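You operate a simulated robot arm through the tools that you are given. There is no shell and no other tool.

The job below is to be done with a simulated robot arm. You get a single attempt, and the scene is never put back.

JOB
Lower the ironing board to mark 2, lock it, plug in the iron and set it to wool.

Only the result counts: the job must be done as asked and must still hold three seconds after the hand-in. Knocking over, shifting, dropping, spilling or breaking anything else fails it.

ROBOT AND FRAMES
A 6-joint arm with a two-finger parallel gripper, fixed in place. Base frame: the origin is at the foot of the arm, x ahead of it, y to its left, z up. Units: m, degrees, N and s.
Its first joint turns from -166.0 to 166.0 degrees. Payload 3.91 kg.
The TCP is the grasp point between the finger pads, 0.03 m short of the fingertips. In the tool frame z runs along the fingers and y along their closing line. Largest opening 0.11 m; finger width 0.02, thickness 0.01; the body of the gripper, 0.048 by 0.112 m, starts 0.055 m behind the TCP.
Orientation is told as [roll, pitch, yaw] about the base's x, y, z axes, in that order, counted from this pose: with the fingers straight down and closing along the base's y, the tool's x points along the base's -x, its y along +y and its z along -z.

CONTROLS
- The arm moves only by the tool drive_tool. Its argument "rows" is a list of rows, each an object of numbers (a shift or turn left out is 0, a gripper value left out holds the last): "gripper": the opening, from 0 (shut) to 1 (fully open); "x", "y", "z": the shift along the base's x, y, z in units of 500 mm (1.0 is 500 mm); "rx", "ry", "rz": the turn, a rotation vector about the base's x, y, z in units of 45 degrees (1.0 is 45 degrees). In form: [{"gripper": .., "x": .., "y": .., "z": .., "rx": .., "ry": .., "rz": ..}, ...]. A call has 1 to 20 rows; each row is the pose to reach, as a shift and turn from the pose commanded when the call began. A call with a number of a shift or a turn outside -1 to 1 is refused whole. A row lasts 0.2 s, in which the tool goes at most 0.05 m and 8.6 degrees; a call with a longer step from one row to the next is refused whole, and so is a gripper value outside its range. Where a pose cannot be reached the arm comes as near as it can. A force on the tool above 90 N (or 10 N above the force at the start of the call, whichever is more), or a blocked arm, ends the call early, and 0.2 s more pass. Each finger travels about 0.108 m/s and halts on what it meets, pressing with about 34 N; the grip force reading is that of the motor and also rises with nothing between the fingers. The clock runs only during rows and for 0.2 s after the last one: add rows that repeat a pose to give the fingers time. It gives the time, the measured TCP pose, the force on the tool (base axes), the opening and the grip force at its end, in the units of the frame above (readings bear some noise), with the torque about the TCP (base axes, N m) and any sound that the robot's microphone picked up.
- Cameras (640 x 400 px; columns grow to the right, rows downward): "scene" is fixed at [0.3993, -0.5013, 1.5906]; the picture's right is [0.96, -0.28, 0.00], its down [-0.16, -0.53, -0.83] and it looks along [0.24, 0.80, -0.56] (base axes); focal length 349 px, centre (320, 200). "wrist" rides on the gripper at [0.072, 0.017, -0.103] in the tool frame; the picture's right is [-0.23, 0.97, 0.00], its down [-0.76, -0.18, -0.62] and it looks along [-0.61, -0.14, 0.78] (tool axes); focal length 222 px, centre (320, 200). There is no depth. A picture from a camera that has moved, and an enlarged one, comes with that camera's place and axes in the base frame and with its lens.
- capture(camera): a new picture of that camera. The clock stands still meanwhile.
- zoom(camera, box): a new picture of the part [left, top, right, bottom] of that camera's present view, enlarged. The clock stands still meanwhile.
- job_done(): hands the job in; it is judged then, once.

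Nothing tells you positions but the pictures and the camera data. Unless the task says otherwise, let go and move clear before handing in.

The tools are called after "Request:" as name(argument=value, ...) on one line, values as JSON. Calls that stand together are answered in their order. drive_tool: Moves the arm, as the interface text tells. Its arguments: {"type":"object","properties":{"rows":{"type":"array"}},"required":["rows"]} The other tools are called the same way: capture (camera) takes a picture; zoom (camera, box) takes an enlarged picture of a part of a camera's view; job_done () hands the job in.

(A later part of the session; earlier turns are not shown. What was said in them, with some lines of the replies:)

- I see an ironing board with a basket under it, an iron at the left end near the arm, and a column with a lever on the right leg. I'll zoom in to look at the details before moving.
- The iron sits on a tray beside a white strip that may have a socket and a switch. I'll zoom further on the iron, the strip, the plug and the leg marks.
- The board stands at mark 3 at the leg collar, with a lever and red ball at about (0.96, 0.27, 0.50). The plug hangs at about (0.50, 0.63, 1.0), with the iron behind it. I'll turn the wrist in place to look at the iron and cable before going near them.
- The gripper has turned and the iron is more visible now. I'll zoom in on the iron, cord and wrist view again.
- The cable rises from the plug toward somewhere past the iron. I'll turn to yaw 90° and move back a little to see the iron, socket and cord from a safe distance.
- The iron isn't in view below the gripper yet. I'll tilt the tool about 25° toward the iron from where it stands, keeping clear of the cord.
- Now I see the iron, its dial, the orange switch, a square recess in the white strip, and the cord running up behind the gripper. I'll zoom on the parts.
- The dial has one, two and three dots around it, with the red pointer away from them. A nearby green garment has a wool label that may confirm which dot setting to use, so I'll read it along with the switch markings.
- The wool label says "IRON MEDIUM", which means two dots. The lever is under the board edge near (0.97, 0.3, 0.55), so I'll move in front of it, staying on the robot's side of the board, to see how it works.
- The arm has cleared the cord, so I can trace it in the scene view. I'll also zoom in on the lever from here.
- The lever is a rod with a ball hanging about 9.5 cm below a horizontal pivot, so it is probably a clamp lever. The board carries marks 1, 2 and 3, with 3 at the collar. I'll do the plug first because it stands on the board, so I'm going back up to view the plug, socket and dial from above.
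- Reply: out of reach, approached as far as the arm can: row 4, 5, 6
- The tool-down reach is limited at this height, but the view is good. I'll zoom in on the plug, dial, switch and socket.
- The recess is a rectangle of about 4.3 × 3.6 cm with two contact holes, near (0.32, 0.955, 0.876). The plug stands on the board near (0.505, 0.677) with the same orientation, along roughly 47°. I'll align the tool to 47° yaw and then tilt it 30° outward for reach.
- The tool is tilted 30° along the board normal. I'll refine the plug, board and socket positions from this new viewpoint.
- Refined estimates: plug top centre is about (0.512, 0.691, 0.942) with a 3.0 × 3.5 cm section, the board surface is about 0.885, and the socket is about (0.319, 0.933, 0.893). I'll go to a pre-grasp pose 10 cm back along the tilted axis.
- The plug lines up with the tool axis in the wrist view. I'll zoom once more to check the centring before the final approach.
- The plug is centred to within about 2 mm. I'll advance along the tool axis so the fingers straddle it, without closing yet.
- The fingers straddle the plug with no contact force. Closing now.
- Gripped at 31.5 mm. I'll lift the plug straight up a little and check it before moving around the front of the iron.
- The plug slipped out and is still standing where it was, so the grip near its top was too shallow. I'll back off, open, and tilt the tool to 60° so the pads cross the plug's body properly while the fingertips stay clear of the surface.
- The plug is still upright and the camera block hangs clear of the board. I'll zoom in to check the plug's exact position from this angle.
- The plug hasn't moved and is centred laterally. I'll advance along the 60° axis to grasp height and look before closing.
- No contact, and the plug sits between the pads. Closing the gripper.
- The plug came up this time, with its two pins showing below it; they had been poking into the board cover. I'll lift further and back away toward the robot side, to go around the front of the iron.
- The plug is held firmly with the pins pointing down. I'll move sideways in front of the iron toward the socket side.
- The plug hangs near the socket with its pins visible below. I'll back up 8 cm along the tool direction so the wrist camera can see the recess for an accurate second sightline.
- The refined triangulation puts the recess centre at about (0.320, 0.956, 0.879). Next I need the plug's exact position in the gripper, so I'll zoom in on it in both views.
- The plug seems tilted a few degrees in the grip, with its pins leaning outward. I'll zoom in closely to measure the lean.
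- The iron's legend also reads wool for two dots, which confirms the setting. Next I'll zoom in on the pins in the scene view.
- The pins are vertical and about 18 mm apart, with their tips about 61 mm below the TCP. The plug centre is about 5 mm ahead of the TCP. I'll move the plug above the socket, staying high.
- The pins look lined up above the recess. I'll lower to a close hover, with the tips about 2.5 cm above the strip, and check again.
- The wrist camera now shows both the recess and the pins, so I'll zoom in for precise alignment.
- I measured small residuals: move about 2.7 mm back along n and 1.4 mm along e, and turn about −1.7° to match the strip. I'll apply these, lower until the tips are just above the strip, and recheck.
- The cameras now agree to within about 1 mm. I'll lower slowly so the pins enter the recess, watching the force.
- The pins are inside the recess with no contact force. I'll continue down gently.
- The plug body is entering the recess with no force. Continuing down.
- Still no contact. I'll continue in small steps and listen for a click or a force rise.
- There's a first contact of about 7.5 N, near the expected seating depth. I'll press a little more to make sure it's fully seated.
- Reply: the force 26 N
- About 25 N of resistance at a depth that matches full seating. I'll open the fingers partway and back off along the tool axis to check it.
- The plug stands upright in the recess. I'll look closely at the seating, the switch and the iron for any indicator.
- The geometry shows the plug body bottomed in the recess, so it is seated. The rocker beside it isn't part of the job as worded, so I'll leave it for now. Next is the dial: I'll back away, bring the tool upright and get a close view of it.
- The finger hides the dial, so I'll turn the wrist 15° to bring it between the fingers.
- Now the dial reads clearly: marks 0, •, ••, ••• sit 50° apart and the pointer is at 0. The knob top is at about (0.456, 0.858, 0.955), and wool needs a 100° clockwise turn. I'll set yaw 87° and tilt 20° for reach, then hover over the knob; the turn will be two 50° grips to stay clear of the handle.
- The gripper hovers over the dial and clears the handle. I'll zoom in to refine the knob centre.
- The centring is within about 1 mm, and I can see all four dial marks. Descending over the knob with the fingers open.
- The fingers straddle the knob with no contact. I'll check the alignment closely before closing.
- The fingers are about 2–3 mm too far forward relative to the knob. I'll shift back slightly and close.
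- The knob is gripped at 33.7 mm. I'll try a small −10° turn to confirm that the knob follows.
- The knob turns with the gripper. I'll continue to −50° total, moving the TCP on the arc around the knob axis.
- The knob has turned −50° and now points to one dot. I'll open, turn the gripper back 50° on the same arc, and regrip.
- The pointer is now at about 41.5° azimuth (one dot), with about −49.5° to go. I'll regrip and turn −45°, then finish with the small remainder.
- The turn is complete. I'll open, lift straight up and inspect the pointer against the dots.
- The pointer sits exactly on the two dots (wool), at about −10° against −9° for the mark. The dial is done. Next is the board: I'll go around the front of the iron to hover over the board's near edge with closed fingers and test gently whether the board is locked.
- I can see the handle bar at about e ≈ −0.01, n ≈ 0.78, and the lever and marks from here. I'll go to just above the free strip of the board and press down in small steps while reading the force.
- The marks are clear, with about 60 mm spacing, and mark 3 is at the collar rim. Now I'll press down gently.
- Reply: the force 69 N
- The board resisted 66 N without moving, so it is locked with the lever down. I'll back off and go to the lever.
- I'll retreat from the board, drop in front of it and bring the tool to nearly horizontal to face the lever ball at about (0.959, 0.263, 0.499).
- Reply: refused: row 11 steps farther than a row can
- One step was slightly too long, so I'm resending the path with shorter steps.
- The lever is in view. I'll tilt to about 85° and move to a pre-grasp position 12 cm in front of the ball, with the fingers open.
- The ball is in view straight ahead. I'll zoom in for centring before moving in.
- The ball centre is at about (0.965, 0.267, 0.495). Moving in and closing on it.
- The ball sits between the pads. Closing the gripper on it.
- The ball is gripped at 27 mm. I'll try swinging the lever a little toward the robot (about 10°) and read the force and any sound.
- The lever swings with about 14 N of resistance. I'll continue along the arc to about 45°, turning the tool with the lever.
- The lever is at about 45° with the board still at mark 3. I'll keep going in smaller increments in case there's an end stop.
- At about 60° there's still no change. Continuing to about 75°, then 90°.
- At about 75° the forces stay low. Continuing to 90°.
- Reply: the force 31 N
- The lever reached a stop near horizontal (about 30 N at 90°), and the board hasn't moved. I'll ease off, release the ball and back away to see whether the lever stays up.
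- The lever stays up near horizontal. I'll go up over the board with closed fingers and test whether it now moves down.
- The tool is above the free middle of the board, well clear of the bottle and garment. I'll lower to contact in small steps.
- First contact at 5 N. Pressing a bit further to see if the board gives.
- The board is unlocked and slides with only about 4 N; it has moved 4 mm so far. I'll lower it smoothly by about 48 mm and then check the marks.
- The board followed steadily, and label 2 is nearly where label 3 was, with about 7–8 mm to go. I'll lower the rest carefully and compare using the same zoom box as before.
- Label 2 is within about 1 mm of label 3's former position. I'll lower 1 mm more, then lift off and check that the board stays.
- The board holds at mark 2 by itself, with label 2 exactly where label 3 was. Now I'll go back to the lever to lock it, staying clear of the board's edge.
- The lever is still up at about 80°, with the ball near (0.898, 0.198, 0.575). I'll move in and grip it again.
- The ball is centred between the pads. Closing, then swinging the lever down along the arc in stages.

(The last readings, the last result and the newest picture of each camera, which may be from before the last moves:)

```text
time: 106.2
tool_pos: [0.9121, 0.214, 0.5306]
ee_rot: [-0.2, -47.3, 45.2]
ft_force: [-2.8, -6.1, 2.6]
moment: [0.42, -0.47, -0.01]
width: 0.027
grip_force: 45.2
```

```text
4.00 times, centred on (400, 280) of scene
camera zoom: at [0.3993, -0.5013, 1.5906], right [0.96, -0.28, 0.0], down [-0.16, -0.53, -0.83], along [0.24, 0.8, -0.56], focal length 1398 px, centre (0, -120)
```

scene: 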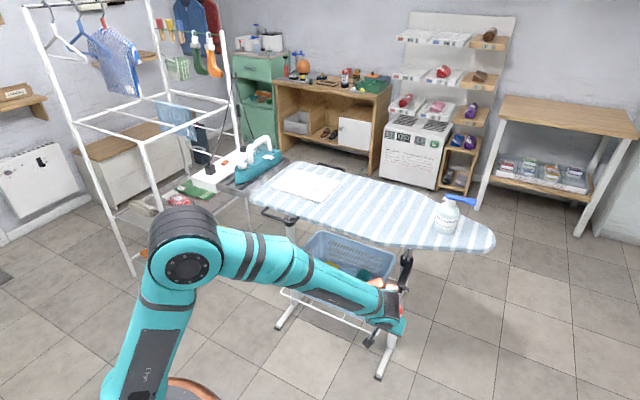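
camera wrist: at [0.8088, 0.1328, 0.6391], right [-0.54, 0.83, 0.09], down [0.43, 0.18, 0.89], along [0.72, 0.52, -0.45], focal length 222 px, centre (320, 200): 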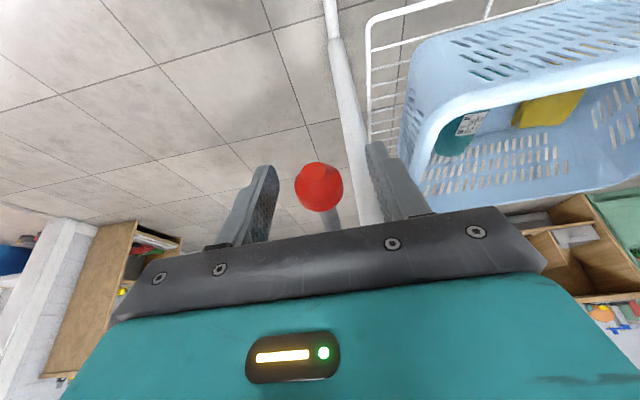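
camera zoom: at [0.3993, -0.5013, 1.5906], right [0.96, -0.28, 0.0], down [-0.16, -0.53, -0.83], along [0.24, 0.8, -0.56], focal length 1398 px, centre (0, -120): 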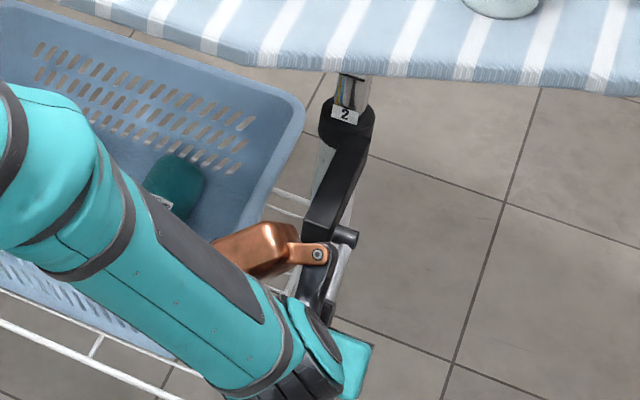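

Moving well at about 50°, with the board still at mark 2. Continuing down to about 20°.

Request:
drive_tool(rows=[{"x": 0.0125, "y": 0.0125, "z": -0.0186, "rx": 0.0896, "ry": -0.0896}, {"x": 0.0268, "y": 0.0268, "z": -0.0348, "rx": 0.1776, "ry": -0.1776}, {"x": 0.0424, "y": 0.0424, "z": -0.0482, "rx": 0.2672, "ry": -0.2672}, {"x": 0.0591, "y": 0.0591, "z": -0.0586, "rx": 0.3552, "ry": -0.3552}, {"x": 0.0591, "y": 0.0591, "z": -0.0586, "rx": 0.3552, "ry": -0.3552}])

Request:
zoom(camera="scene", box=[360, 230, 440, 330])

```text
time: 107.4
tool_pos: [0.9434, 0.2423, 0.5012]
ee_rot: [-0.4, -69.9, 45.2]
ft_force: [2.0, -4.7, -1.0]
moment: [0.15, -0.2, 0.02]
width: 0.027
grip_force: 44.4
```

```text
4.00 times, centred on (400, 280) of scene
camera zoom: at [0.3993, -0.5013, 1.5906], right [0.96, -0.28, 0.0], down [-0.16, -0.53, -0.83], along [0.24, 0.8, -0.56], focal length 1398 px, centre (0, -120)
```

zoom: 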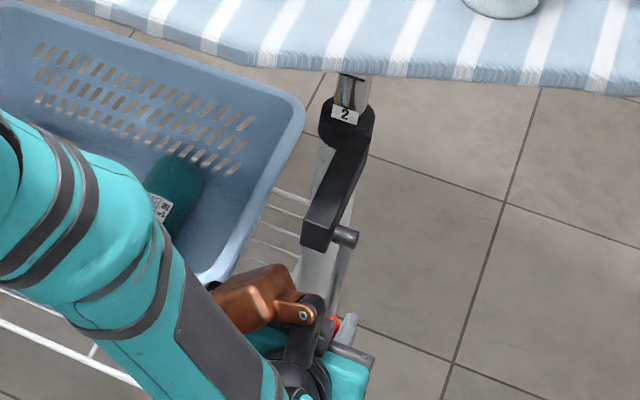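

At about 20°. Continuing down to vertical and watching for a stop or click.

Request:
drive_tool(rows=[{"x": 0.0175, "y": 0.0175, "z": -0.0072, "rx": 0.0896, "ry": -0.0896}, {"x": 0.0355, "y": 0.0355, "z": -0.011, "rx": 0.1776, "ry": -0.1776}, {"x": 0.0476, "y": 0.0476, "z": -0.0118, "rx": 0.2373, "ry": -0.2373}, {"x": 0.0476, "y": 0.0476, "z": -0.0118, "rx": 0.2373, "ry": -0.2373}])

Request:
zoom(camera="scene", box=[360, 230, 440, 330])

```text
time: 108.4
tool_pos: [0.9672, 0.2673, 0.4954]
ee_rot: [-0.3, -84.9, 45.2]
ft_force: [-1.7, -5.7, -0.9]
moment: [0.51, -0.53, -0.03]
width: 0.0272
grip_force: 45.4
```

```text
4.00 times, centred on (400, 280) of scene
camera zoom: at [0.3993, -0.5013, 1.5906], right [0.96, -0.28, 0.0], down [-0.16, -0.53, -0.83], along [0.24, 0.8, -0.56], focal length 1398 px, centre (0, -120)
```

zoom: 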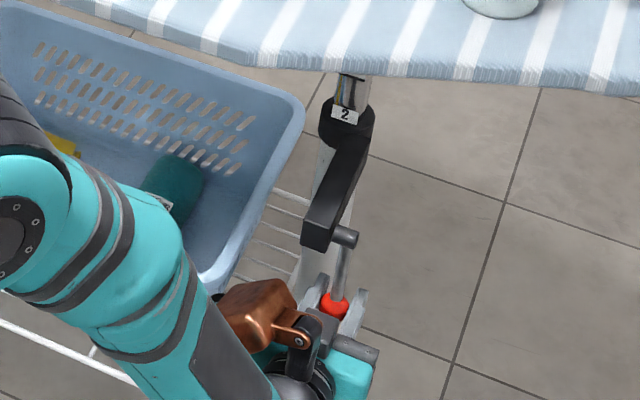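

The lever is back at vertical. I'll push a few millimetres further to confirm it's against its locked stop.

Request:
drive_tool(rows=[{"x": 0.003, "y": 0.003}, {"x": 0.006, "y": 0.006}, {"x": 0.006, "y": 0.006}])

```text
time: 109.2
tool_pos: [0.9685, 0.2701, 0.4965]
ee_rot: [-0.3, -85.0, 45.2]
ft_force: [-17.4, -13.7, 0.8]
moment: [0.62, -0.65, 0.0]
width: 0.027
grip_force: 44.9
```

A firm stop at about 22 N, so the lever is at its locked end. I'll relax, open and retreat straight back.

Request:
drive_tool(rows=[{"x": -0.003, "y": -0.003}, {"x": -0.003, "y": -0.003, "gripper": 0.3}, {"x": -0.003, "y": -0.003, "gripper": 0.55}, {"x": -0.003, "y": -0.003, "gripper": 0.55}])

Request:
drive_tool(rows=[{"x": -0.06, "y": -0.06}, {"x": -0.12, "y": -0.12}, {"x": -0.18, "y": -0.18}, {"x": -0.24, "y": -0.24, "z": 0.02}, {"x": -0.24, "y": -0.24, "z": 0.02}])

Request:
capture(camera="wrist")

Request:
zoom(camera="scene", box=[360, 220, 440, 330])

Request:
zoom(camera="wrist", box=[270, 90, 390, 230])

```text
time: 110.2
tool_pos: [0.969, 0.2694, 0.4969]
ee_rot: [-0.5, -85.1, 45.3]
ft_force: [-0.1, -0.6, -0.4]
moment: [-0.04, 0.0, 0.0]
width: 0.0606
grip_force: 0.1
```

```text
time: 111.4
tool_pos: [0.8473, 0.148, 0.5062]
ee_rot: [-0.6, -84.9, 45.4]
ft_force: [0.9, 0.5, -0.1]
moment: [-0.01, 0.01, -0.01]
width: 0.0605
grip_force: 0.0
```

```text
taken
camera wrist: at [0.7584, 0.0827, 0.4417], right [-0.67, 0.7, 0.23], down [-0.27, -0.52, 0.81], along [0.69, 0.49, 0.54], focal length 222 px, centre (320, 200)
```

wrist: 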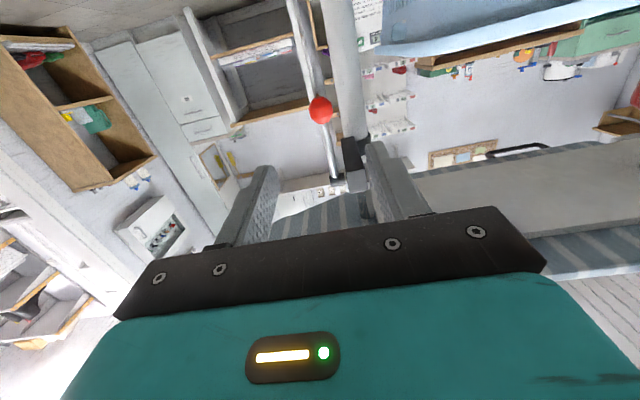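

```text
3.64 times, centred on (400, 275) of scene
camera zoom: at [0.3993, -0.5013, 1.5906], right [0.96, -0.28, 0.0], down [-0.16, -0.53, -0.83], along [0.24, 0.8, -0.56], focal length 1270 px, centre (29, -73)
```

zoom: 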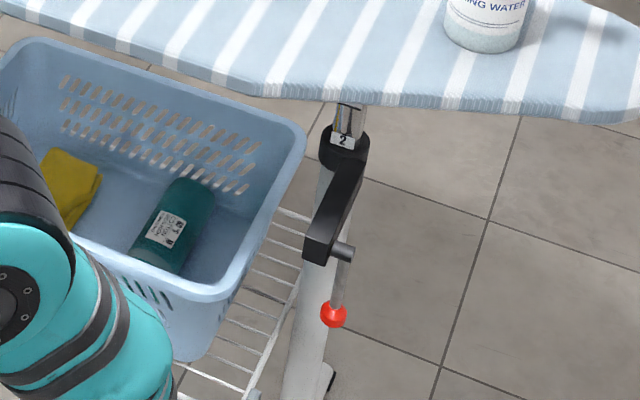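

```text
2.86 times, centred on (330, 160) of wrist
camera zoom: at [0.7584, 0.0827, 0.4417], right [-0.67, 0.7, 0.23], down [-0.27, -0.52, 0.81], along [0.69, 0.49, 0.54], focal length 635 px, centre (291, 314)
```

zoom: 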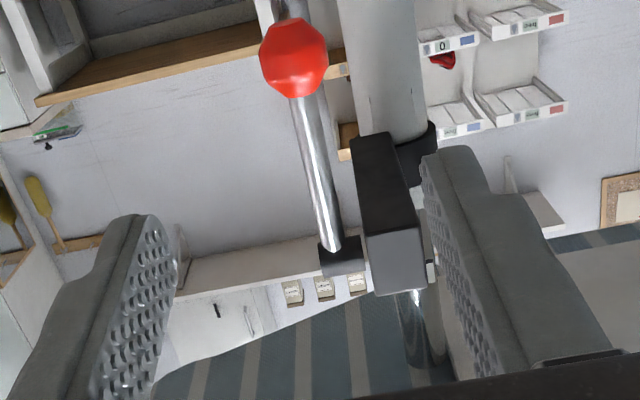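

The lever hangs vertical again and label 2 is at the collar. To confirm the lock, I'll go above the board once more and press lightly.

Request:
drive_tool(rows=[{"x": -0.0219, "y": -0.022, "z": 0.0485, "rx": -0.1179, "ry": 0.1179}, {"x": -0.0438, "y": -0.044, "z": 0.097, "rx": -0.2357, "ry": 0.2357}, {"x": -0.0656, "y": -0.066, "z": 0.1455, "rx": -0.3536, "ry": 0.3536}, {"x": -0.0875, "y": -0.088, "z": 0.194, "rx": -0.4714, "ry": 0.4714}, {"x": -0.1094, "y": -0.11, "z": 0.2425, "rx": -0.5893, "ry": 0.5893}, {"x": -0.1313, "y": -0.132, "z": 0.291, "rx": -0.7071, "ry": 0.7071}, {"x": -0.153, "y": -0.154, "z": 0.3395, "rx": -0.825, "ry": 0.825}, {"x": -0.175, "y": -0.176, "z": 0.388, "rx": -0.943, "ry": 0.943}, {"x": -0.175, "y": -0.176, "z": 0.388, "rx": -0.943, "ry": 0.943}])

Request:
drive_tool(rows=[{"x": -0.0256, "y": 0.0434, "z": 0.075, "gripper": 0.2}, {"x": -0.0512, "y": 0.0868, "z": 0.15, "gripper": 0.0}, {"x": -0.0769, "y": 0.13, "z": 0.225}, {"x": -0.1025, "y": 0.1735, "z": 0.3}, {"x": -0.128, "y": 0.217, "z": 0.375}, {"x": -0.1537, "y": 0.26, "z": 0.45}, {"x": -0.179, "y": 0.3036, "z": 0.525}, {"x": -0.205, "y": 0.347, "z": 0.6}, {"x": -0.156, "y": 0.419, "z": 0.573}, {"x": -0.107, "y": 0.491, "z": 0.547}, {"x": -0.058, "y": 0.563, "z": 0.52}, {"x": -0.009, "y": 0.635, "z": 0.493}, {"x": 0.04, "y": 0.707, "z": 0.467}, {"x": 0.0892, "y": 0.7792, "z": 0.44}, {"x": 0.0892, "y": 0.7792, "z": 0.44}])

Request:
capture(camera="scene")

Request:
zoom(camera="scene", box=[390, 225, 430, 265])

Request:
zoom(camera="scene", box=[390, 225, 430, 315])

```text
time: 113.4
tool_pos: [0.7583, 0.0592, 0.6994]
ee_rot: [-0.2, -25.0, 45.0]
ft_force: [-0.1, 1.3, 0.3]
moment: [-0.02, 0.0, 0.01]
width: 0.0605
grip_force: 0.0
```

```text
time: 116.6
tool_pos: [0.8047, 0.4502, 0.9193]
ee_rot: [-0.2, -25.0, 45.1]
ft_force: [-0.7, -0.9, 0.1]
moment: [-0.01, -0.01, 0.02]
width: 0.0001
grip_force: 34.8
```

```text
taken
```

scene: 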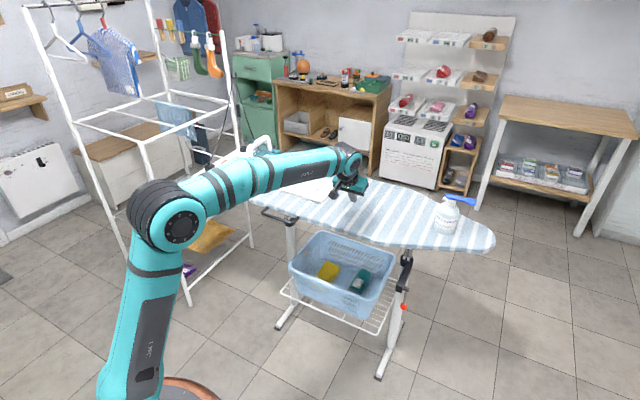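

```text
10.00 times, centred on (410, 245) of scene
camera zoom: at [0.3993, -0.5013, 1.5906], right [0.96, -0.28, 0.0], down [-0.16, -0.53, -0.83], along [0.24, 0.8, -0.56], focal length 3494 px, centre (-580, -250)
```

zoom: 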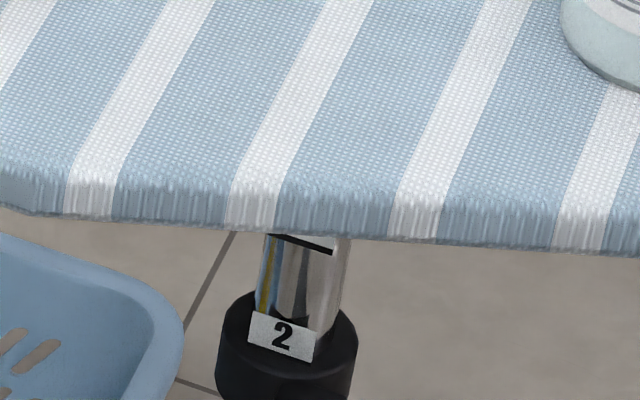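

```text
4.44 times, centred on (410, 270) of scene
camera zoom: at [0.3993, -0.5013, 1.5906], right [0.96, -0.28, 0.0], down [-0.16, -0.53, -0.83], along [0.24, 0.8, -0.56], focal length 1553 px, centre (-80, -111)
```

zoom: 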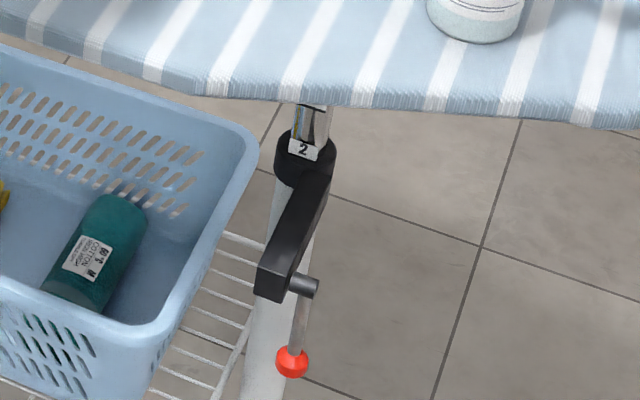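

The lever matches its original locked position, and label 2 sits exactly where label 3 was. I'll press lightly to confirm the lock.

Request:
drive_tool(rows=[{"z": -0.04}, {"z": -0.08}, {"z": -0.11}, {"z": -0.126}, {"z": -0.126}])

Request:
drive_tool(rows=[{"z": -0.003}, {"z": -0.006}, {"z": -0.006}])

Request:
drive_tool(rows=[{"z": -0.002}, {"z": -0.004}, {"z": -0.004}])

```text
time: 117.8
tool_pos: [0.8049, 0.4499, 0.8568]
ee_rot: [-0.1, -25.1, 45.1]
ft_force: [-0.4, 0.9, 0.0]
moment: [0.01, 0.0, -0.06]
width: 0.0
grip_force: 34.0
```

```text
time: 118.6
tool_pos: [0.8054, 0.4488, 0.8549]
ee_rot: [-0.2, -25.0, 45.1]
ft_force: [-0.3, 0.4, 0.4]
moment: [0.01, -0.01, 0.04]
width: 0.0
grip_force: 34.2
```

```text
time: 119.4
tool_pos: [0.8053, 0.4507, 0.8508]
ee_rot: [-0.3, -25.0, 45.1]
ft_force: [-0.2, 0.5, -1.0]
moment: [-0.05, 0.01, -0.01]
width: 0.0002
grip_force: 33.9
```

Request:
drive_tool(rows=[{"z": -0.002}, {"z": -0.003}, {"z": -0.003}])

```text
time: 120.2
tool_pos: [0.8057, 0.4498, 0.8504]
ee_rot: [-0.2, -25.0, 45.0]
ft_force: [0.7, -0.7, 0.3]
moment: [-0.01, -0.02, 0.02]
width: 0.0
grip_force: 33.7
```

No contact yet. I'll continue in steps of about 1 mm until force appears.

Request:
drive_tool(rows=[{"z": -0.002}, {"z": -0.003}, {"z": -0.003}])

Request:
zoom(camera="scene", box=[390, 225, 430, 265])

```text
time: 121.0
tool_pos: [0.8056, 0.4487, 0.8496]
ee_rot: [-0.2, -25.1, 45.0]
ft_force: [6.6, 3.2, 13.5]
moment: [0.16, -0.25, 0.08]
width: 0.0
grip_force: 33.7
```

```text
10.00 times, centred on (410, 245) of scene
camera zoom: at [0.3993, -0.5013, 1.5906], right [0.96, -0.28, 0.0], down [-0.16, -0.53, -0.83], along [0.24, 0.8, -0.56], focal length 3494 px, centre (-580, -250)
```

zoom: 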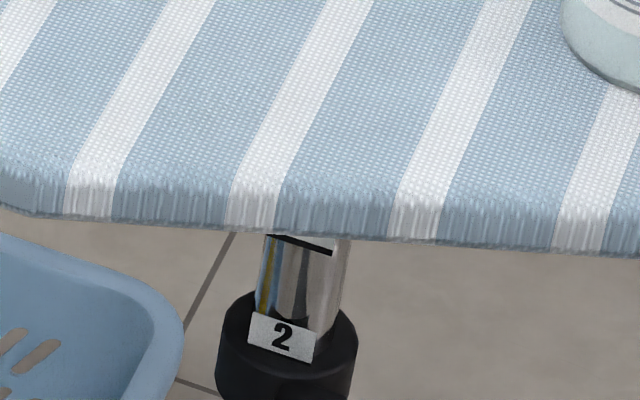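

The board now resists 13.5 N, against about 5 N when it was unlocked. One more small press to be sure.

Request:
drive_tool(rows=[{"z": -0.001}, {"z": -0.002}, {"z": -0.002}])

Request:
zoom(camera="scene", box=[390, 225, 430, 265])

```text
time: 121.8
tool_pos: [0.8048, 0.4493, 0.8484]
ee_rot: [-0.2, -25.2, 45.1]
ft_force: [12.3, 7.2, 28.2]
moment: [0.3, -0.4, 0.0]
width: 0.0
grip_force: 33.6
```

```text
10.00 times, centred on (410, 245) of scene
camera zoom: at [0.3993, -0.5013, 1.5906], right [0.96, -0.28, 0.0], down [-0.16, -0.53, -0.83], along [0.24, 0.8, -0.56], focal length 3494 px, centre (-580, -250)
```

zoom: 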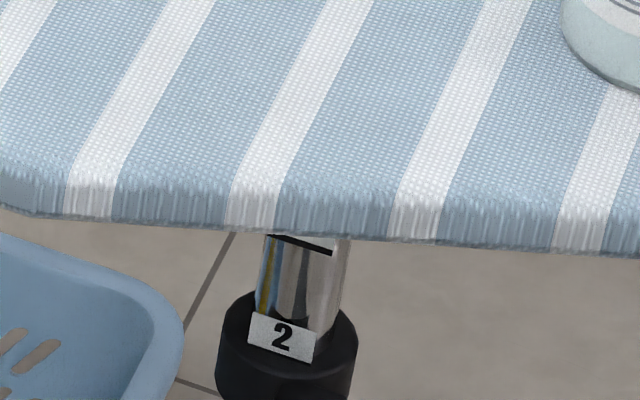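

Locked: it takes 28 N and the board doesn't move. I'll lift off and retreat clear, then do a final check of everything.

Request:
drive_tool(rows=[{"z": 0.02}, {"z": 0.09}, {"z": 0.17}, {"z": 0.25}, {"x": -0.06, "y": -0.06, "z": 0.29}, {"x": -0.12, "y": -0.12, "z": 0.33}, {"x": -0.18, "y": -0.18, "z": 0.36}, {"x": -0.24, "y": -0.24, "z": 0.39}, {"x": -0.3, "y": -0.3, "z": 0.42}, {"x": -0.36, "y": -0.36, "z": 0.45}, {"x": -0.42, "y": -0.42, "z": 0.48}, {"x": -0.48, "y": -0.48, "z": 0.5}, {"x": -0.48, "y": -0.48, "z": 0.5}])

Request:
capture(camera="scene")

Request:
zoom(camera="scene", box=[180, 110, 300, 200])

Request:
capture(camera="wrist")

```text
time: 124.6
tool_pos: [0.5657, 0.2092, 1.0963]
ee_rot: [-0.2, -25.0, 45.0]
ft_force: [0.0, 1.3, -0.4]
moment: [0.0, 0.02, 0.03]
width: 0.0
grip_force: 34.3
```

```text
taken
```

scene: 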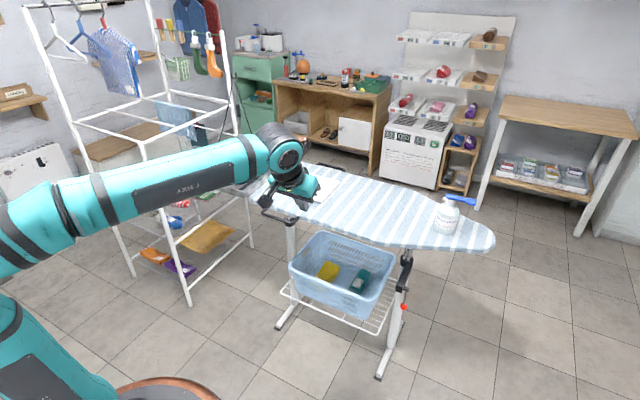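

```text
4.44 times, centred on (240, 155) of scene
camera zoom: at [0.3993, -0.5013, 1.5906], right [0.96, -0.28, 0.0], down [-0.16, -0.53, -0.83], along [0.24, 0.8, -0.56], focal length 1553 px, centre (676, 400)
```

zoom: 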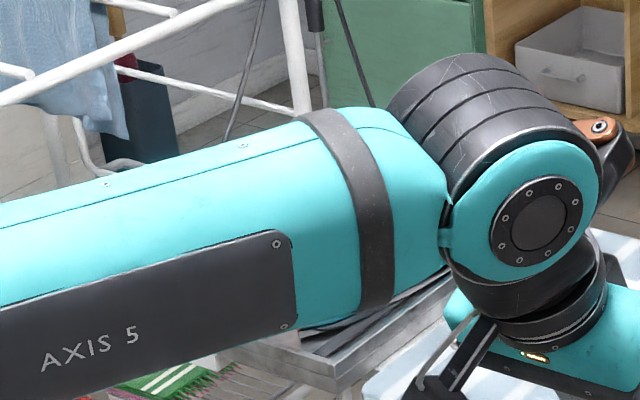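

```text
taken
camera wrist: at [0.4757, 0.1434, 1.1591], right [-0.54, 0.83, 0.09], down [0.43, 0.18, 0.89], along [0.72, 0.52, -0.45], focal length 222 px, centre (320, 200)
```

wrist: 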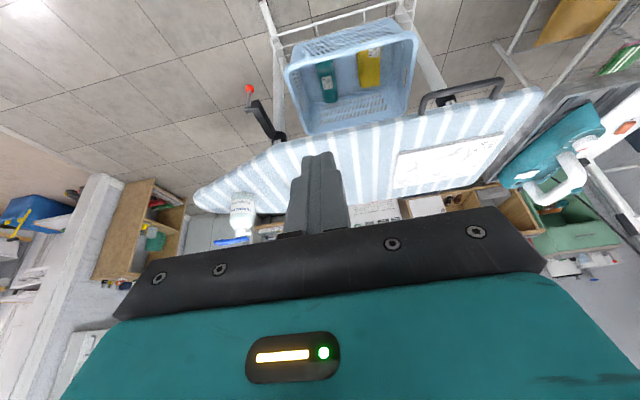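

The arm blocks the camera's view of the iron. I'll move it further aside for the final check.

Request:
drive_tool(rows=[{"y": -0.09, "z": -0.01}, {"y": -0.18, "z": -0.02}, {"y": -0.27, "z": -0.03}, {"y": -0.36, "z": -0.04}, {"y": -0.45, "z": -0.05}, {"y": -0.54, "z": -0.06}, {"y": -0.63, "z": -0.07}, {"y": -0.7, "z": -0.08}, {"y": -0.7, "z": -0.08, "gripper": 0.5}, {"y": -0.7, "z": -0.08, "gripper": 0.5}])

Request:
capture(camera="scene")

Request:
zoom(camera="scene", box=[180, 110, 300, 200])

Request:
zoom(camera="scene", box=[200, 130, 260, 175])

Request:
zoom(camera="scene", box=[240, 180, 340, 260])

```text
time: 126.8
tool_pos: [0.5659, -0.1398, 1.0592]
ee_rot: [-0.1, -24.9, 45.1]
ft_force: [-1.0, 0.1, 0.0]
moment: [-0.01, -0.01, 0.02]
width: 0.0551
grip_force: 0.1
```

```text
taken
```

scene: 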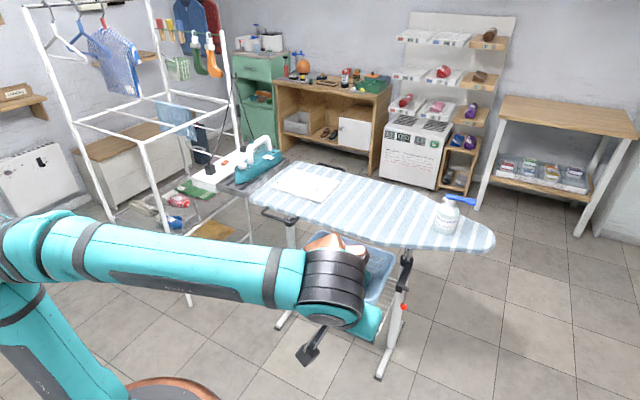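

```text
4.44 times, centred on (240, 155) of scene
camera zoom: at [0.3993, -0.5013, 1.5906], right [0.96, -0.28, 0.0], down [-0.16, -0.53, -0.83], along [0.24, 0.8, -0.56], focal length 1553 px, centre (676, 400)
```

zoom: 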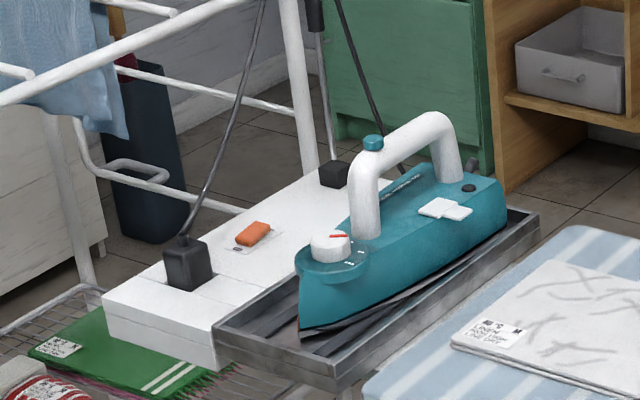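

```text
8.89 times, centred on (230, 152) of scene
camera zoom: at [0.3993, -0.5013, 1.5906], right [0.96, -0.28, 0.0], down [-0.16, -0.53, -0.83], along [0.24, 0.8, -0.56], focal length 3105 px, centre (1120, 622)
```

zoom: 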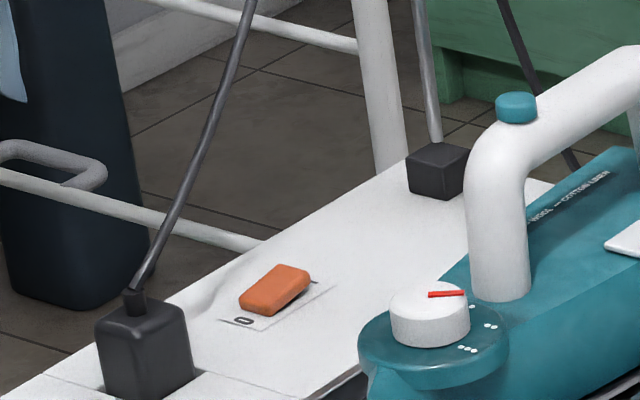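

```text
5.00 times, centred on (290, 220) of scene
camera zoom: at [0.3993, -0.5013, 1.5906], right [0.96, -0.28, 0.0], down [-0.16, -0.53, -0.83], along [0.24, 0.8, -0.56], focal length 1747 px, centre (470, 100)
```

zoom: 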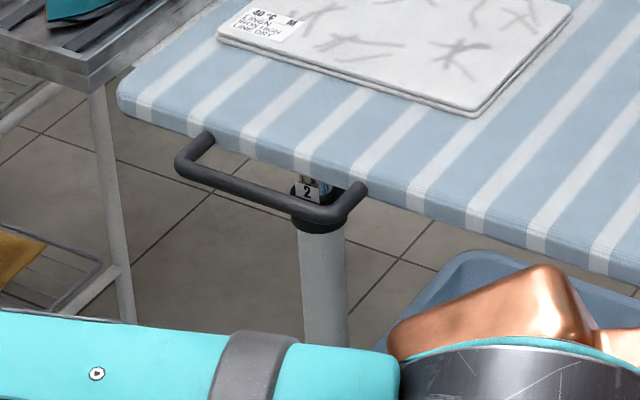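

Everything checks out. Both legs show mark 2 at the collar, and the lever is at its locked stop and took 28 N without moving. The plug is seated in its recess, the dial pointer is on •• (wool), and the bottle, garment and basket are undisturbed. I left the outlet's rocker at 0 because the job didn't ask for it. The arm is clear and holding nothing, so I'm handing in.

Request:
job_done()

```text
The job is handed in.
```

I've handed the job in, and all four parts looked done at my last check. I haven't seen the judge's result.

- **Board height:** it is at mark 2. Label 2 now sits where label 3 was on the right leg, and the left leg also shows 2.
- **Lock:** the lever is back at its locked stop, and the board didn't move when I pressed on it with 28 N.
- **Plug:** it is seated in the socket, and my measurements show it bottomed in the recess. My first grip slipped and left the plug standing on the board; the second grip held.
- **Iron dial:** the pointer is on the two-dot mark. The legend on the iron gives that as wool, and the wool garment's label says iron medium.

The rocker switch beside the socket is still at 0, because the job asked only for the iron to be plugged in. If 0 means the socket is off, the iron won't heat until that switch is turned on.

The water bottle, garment and basket show no sign of being disturbed, and the arm is clear of everything.
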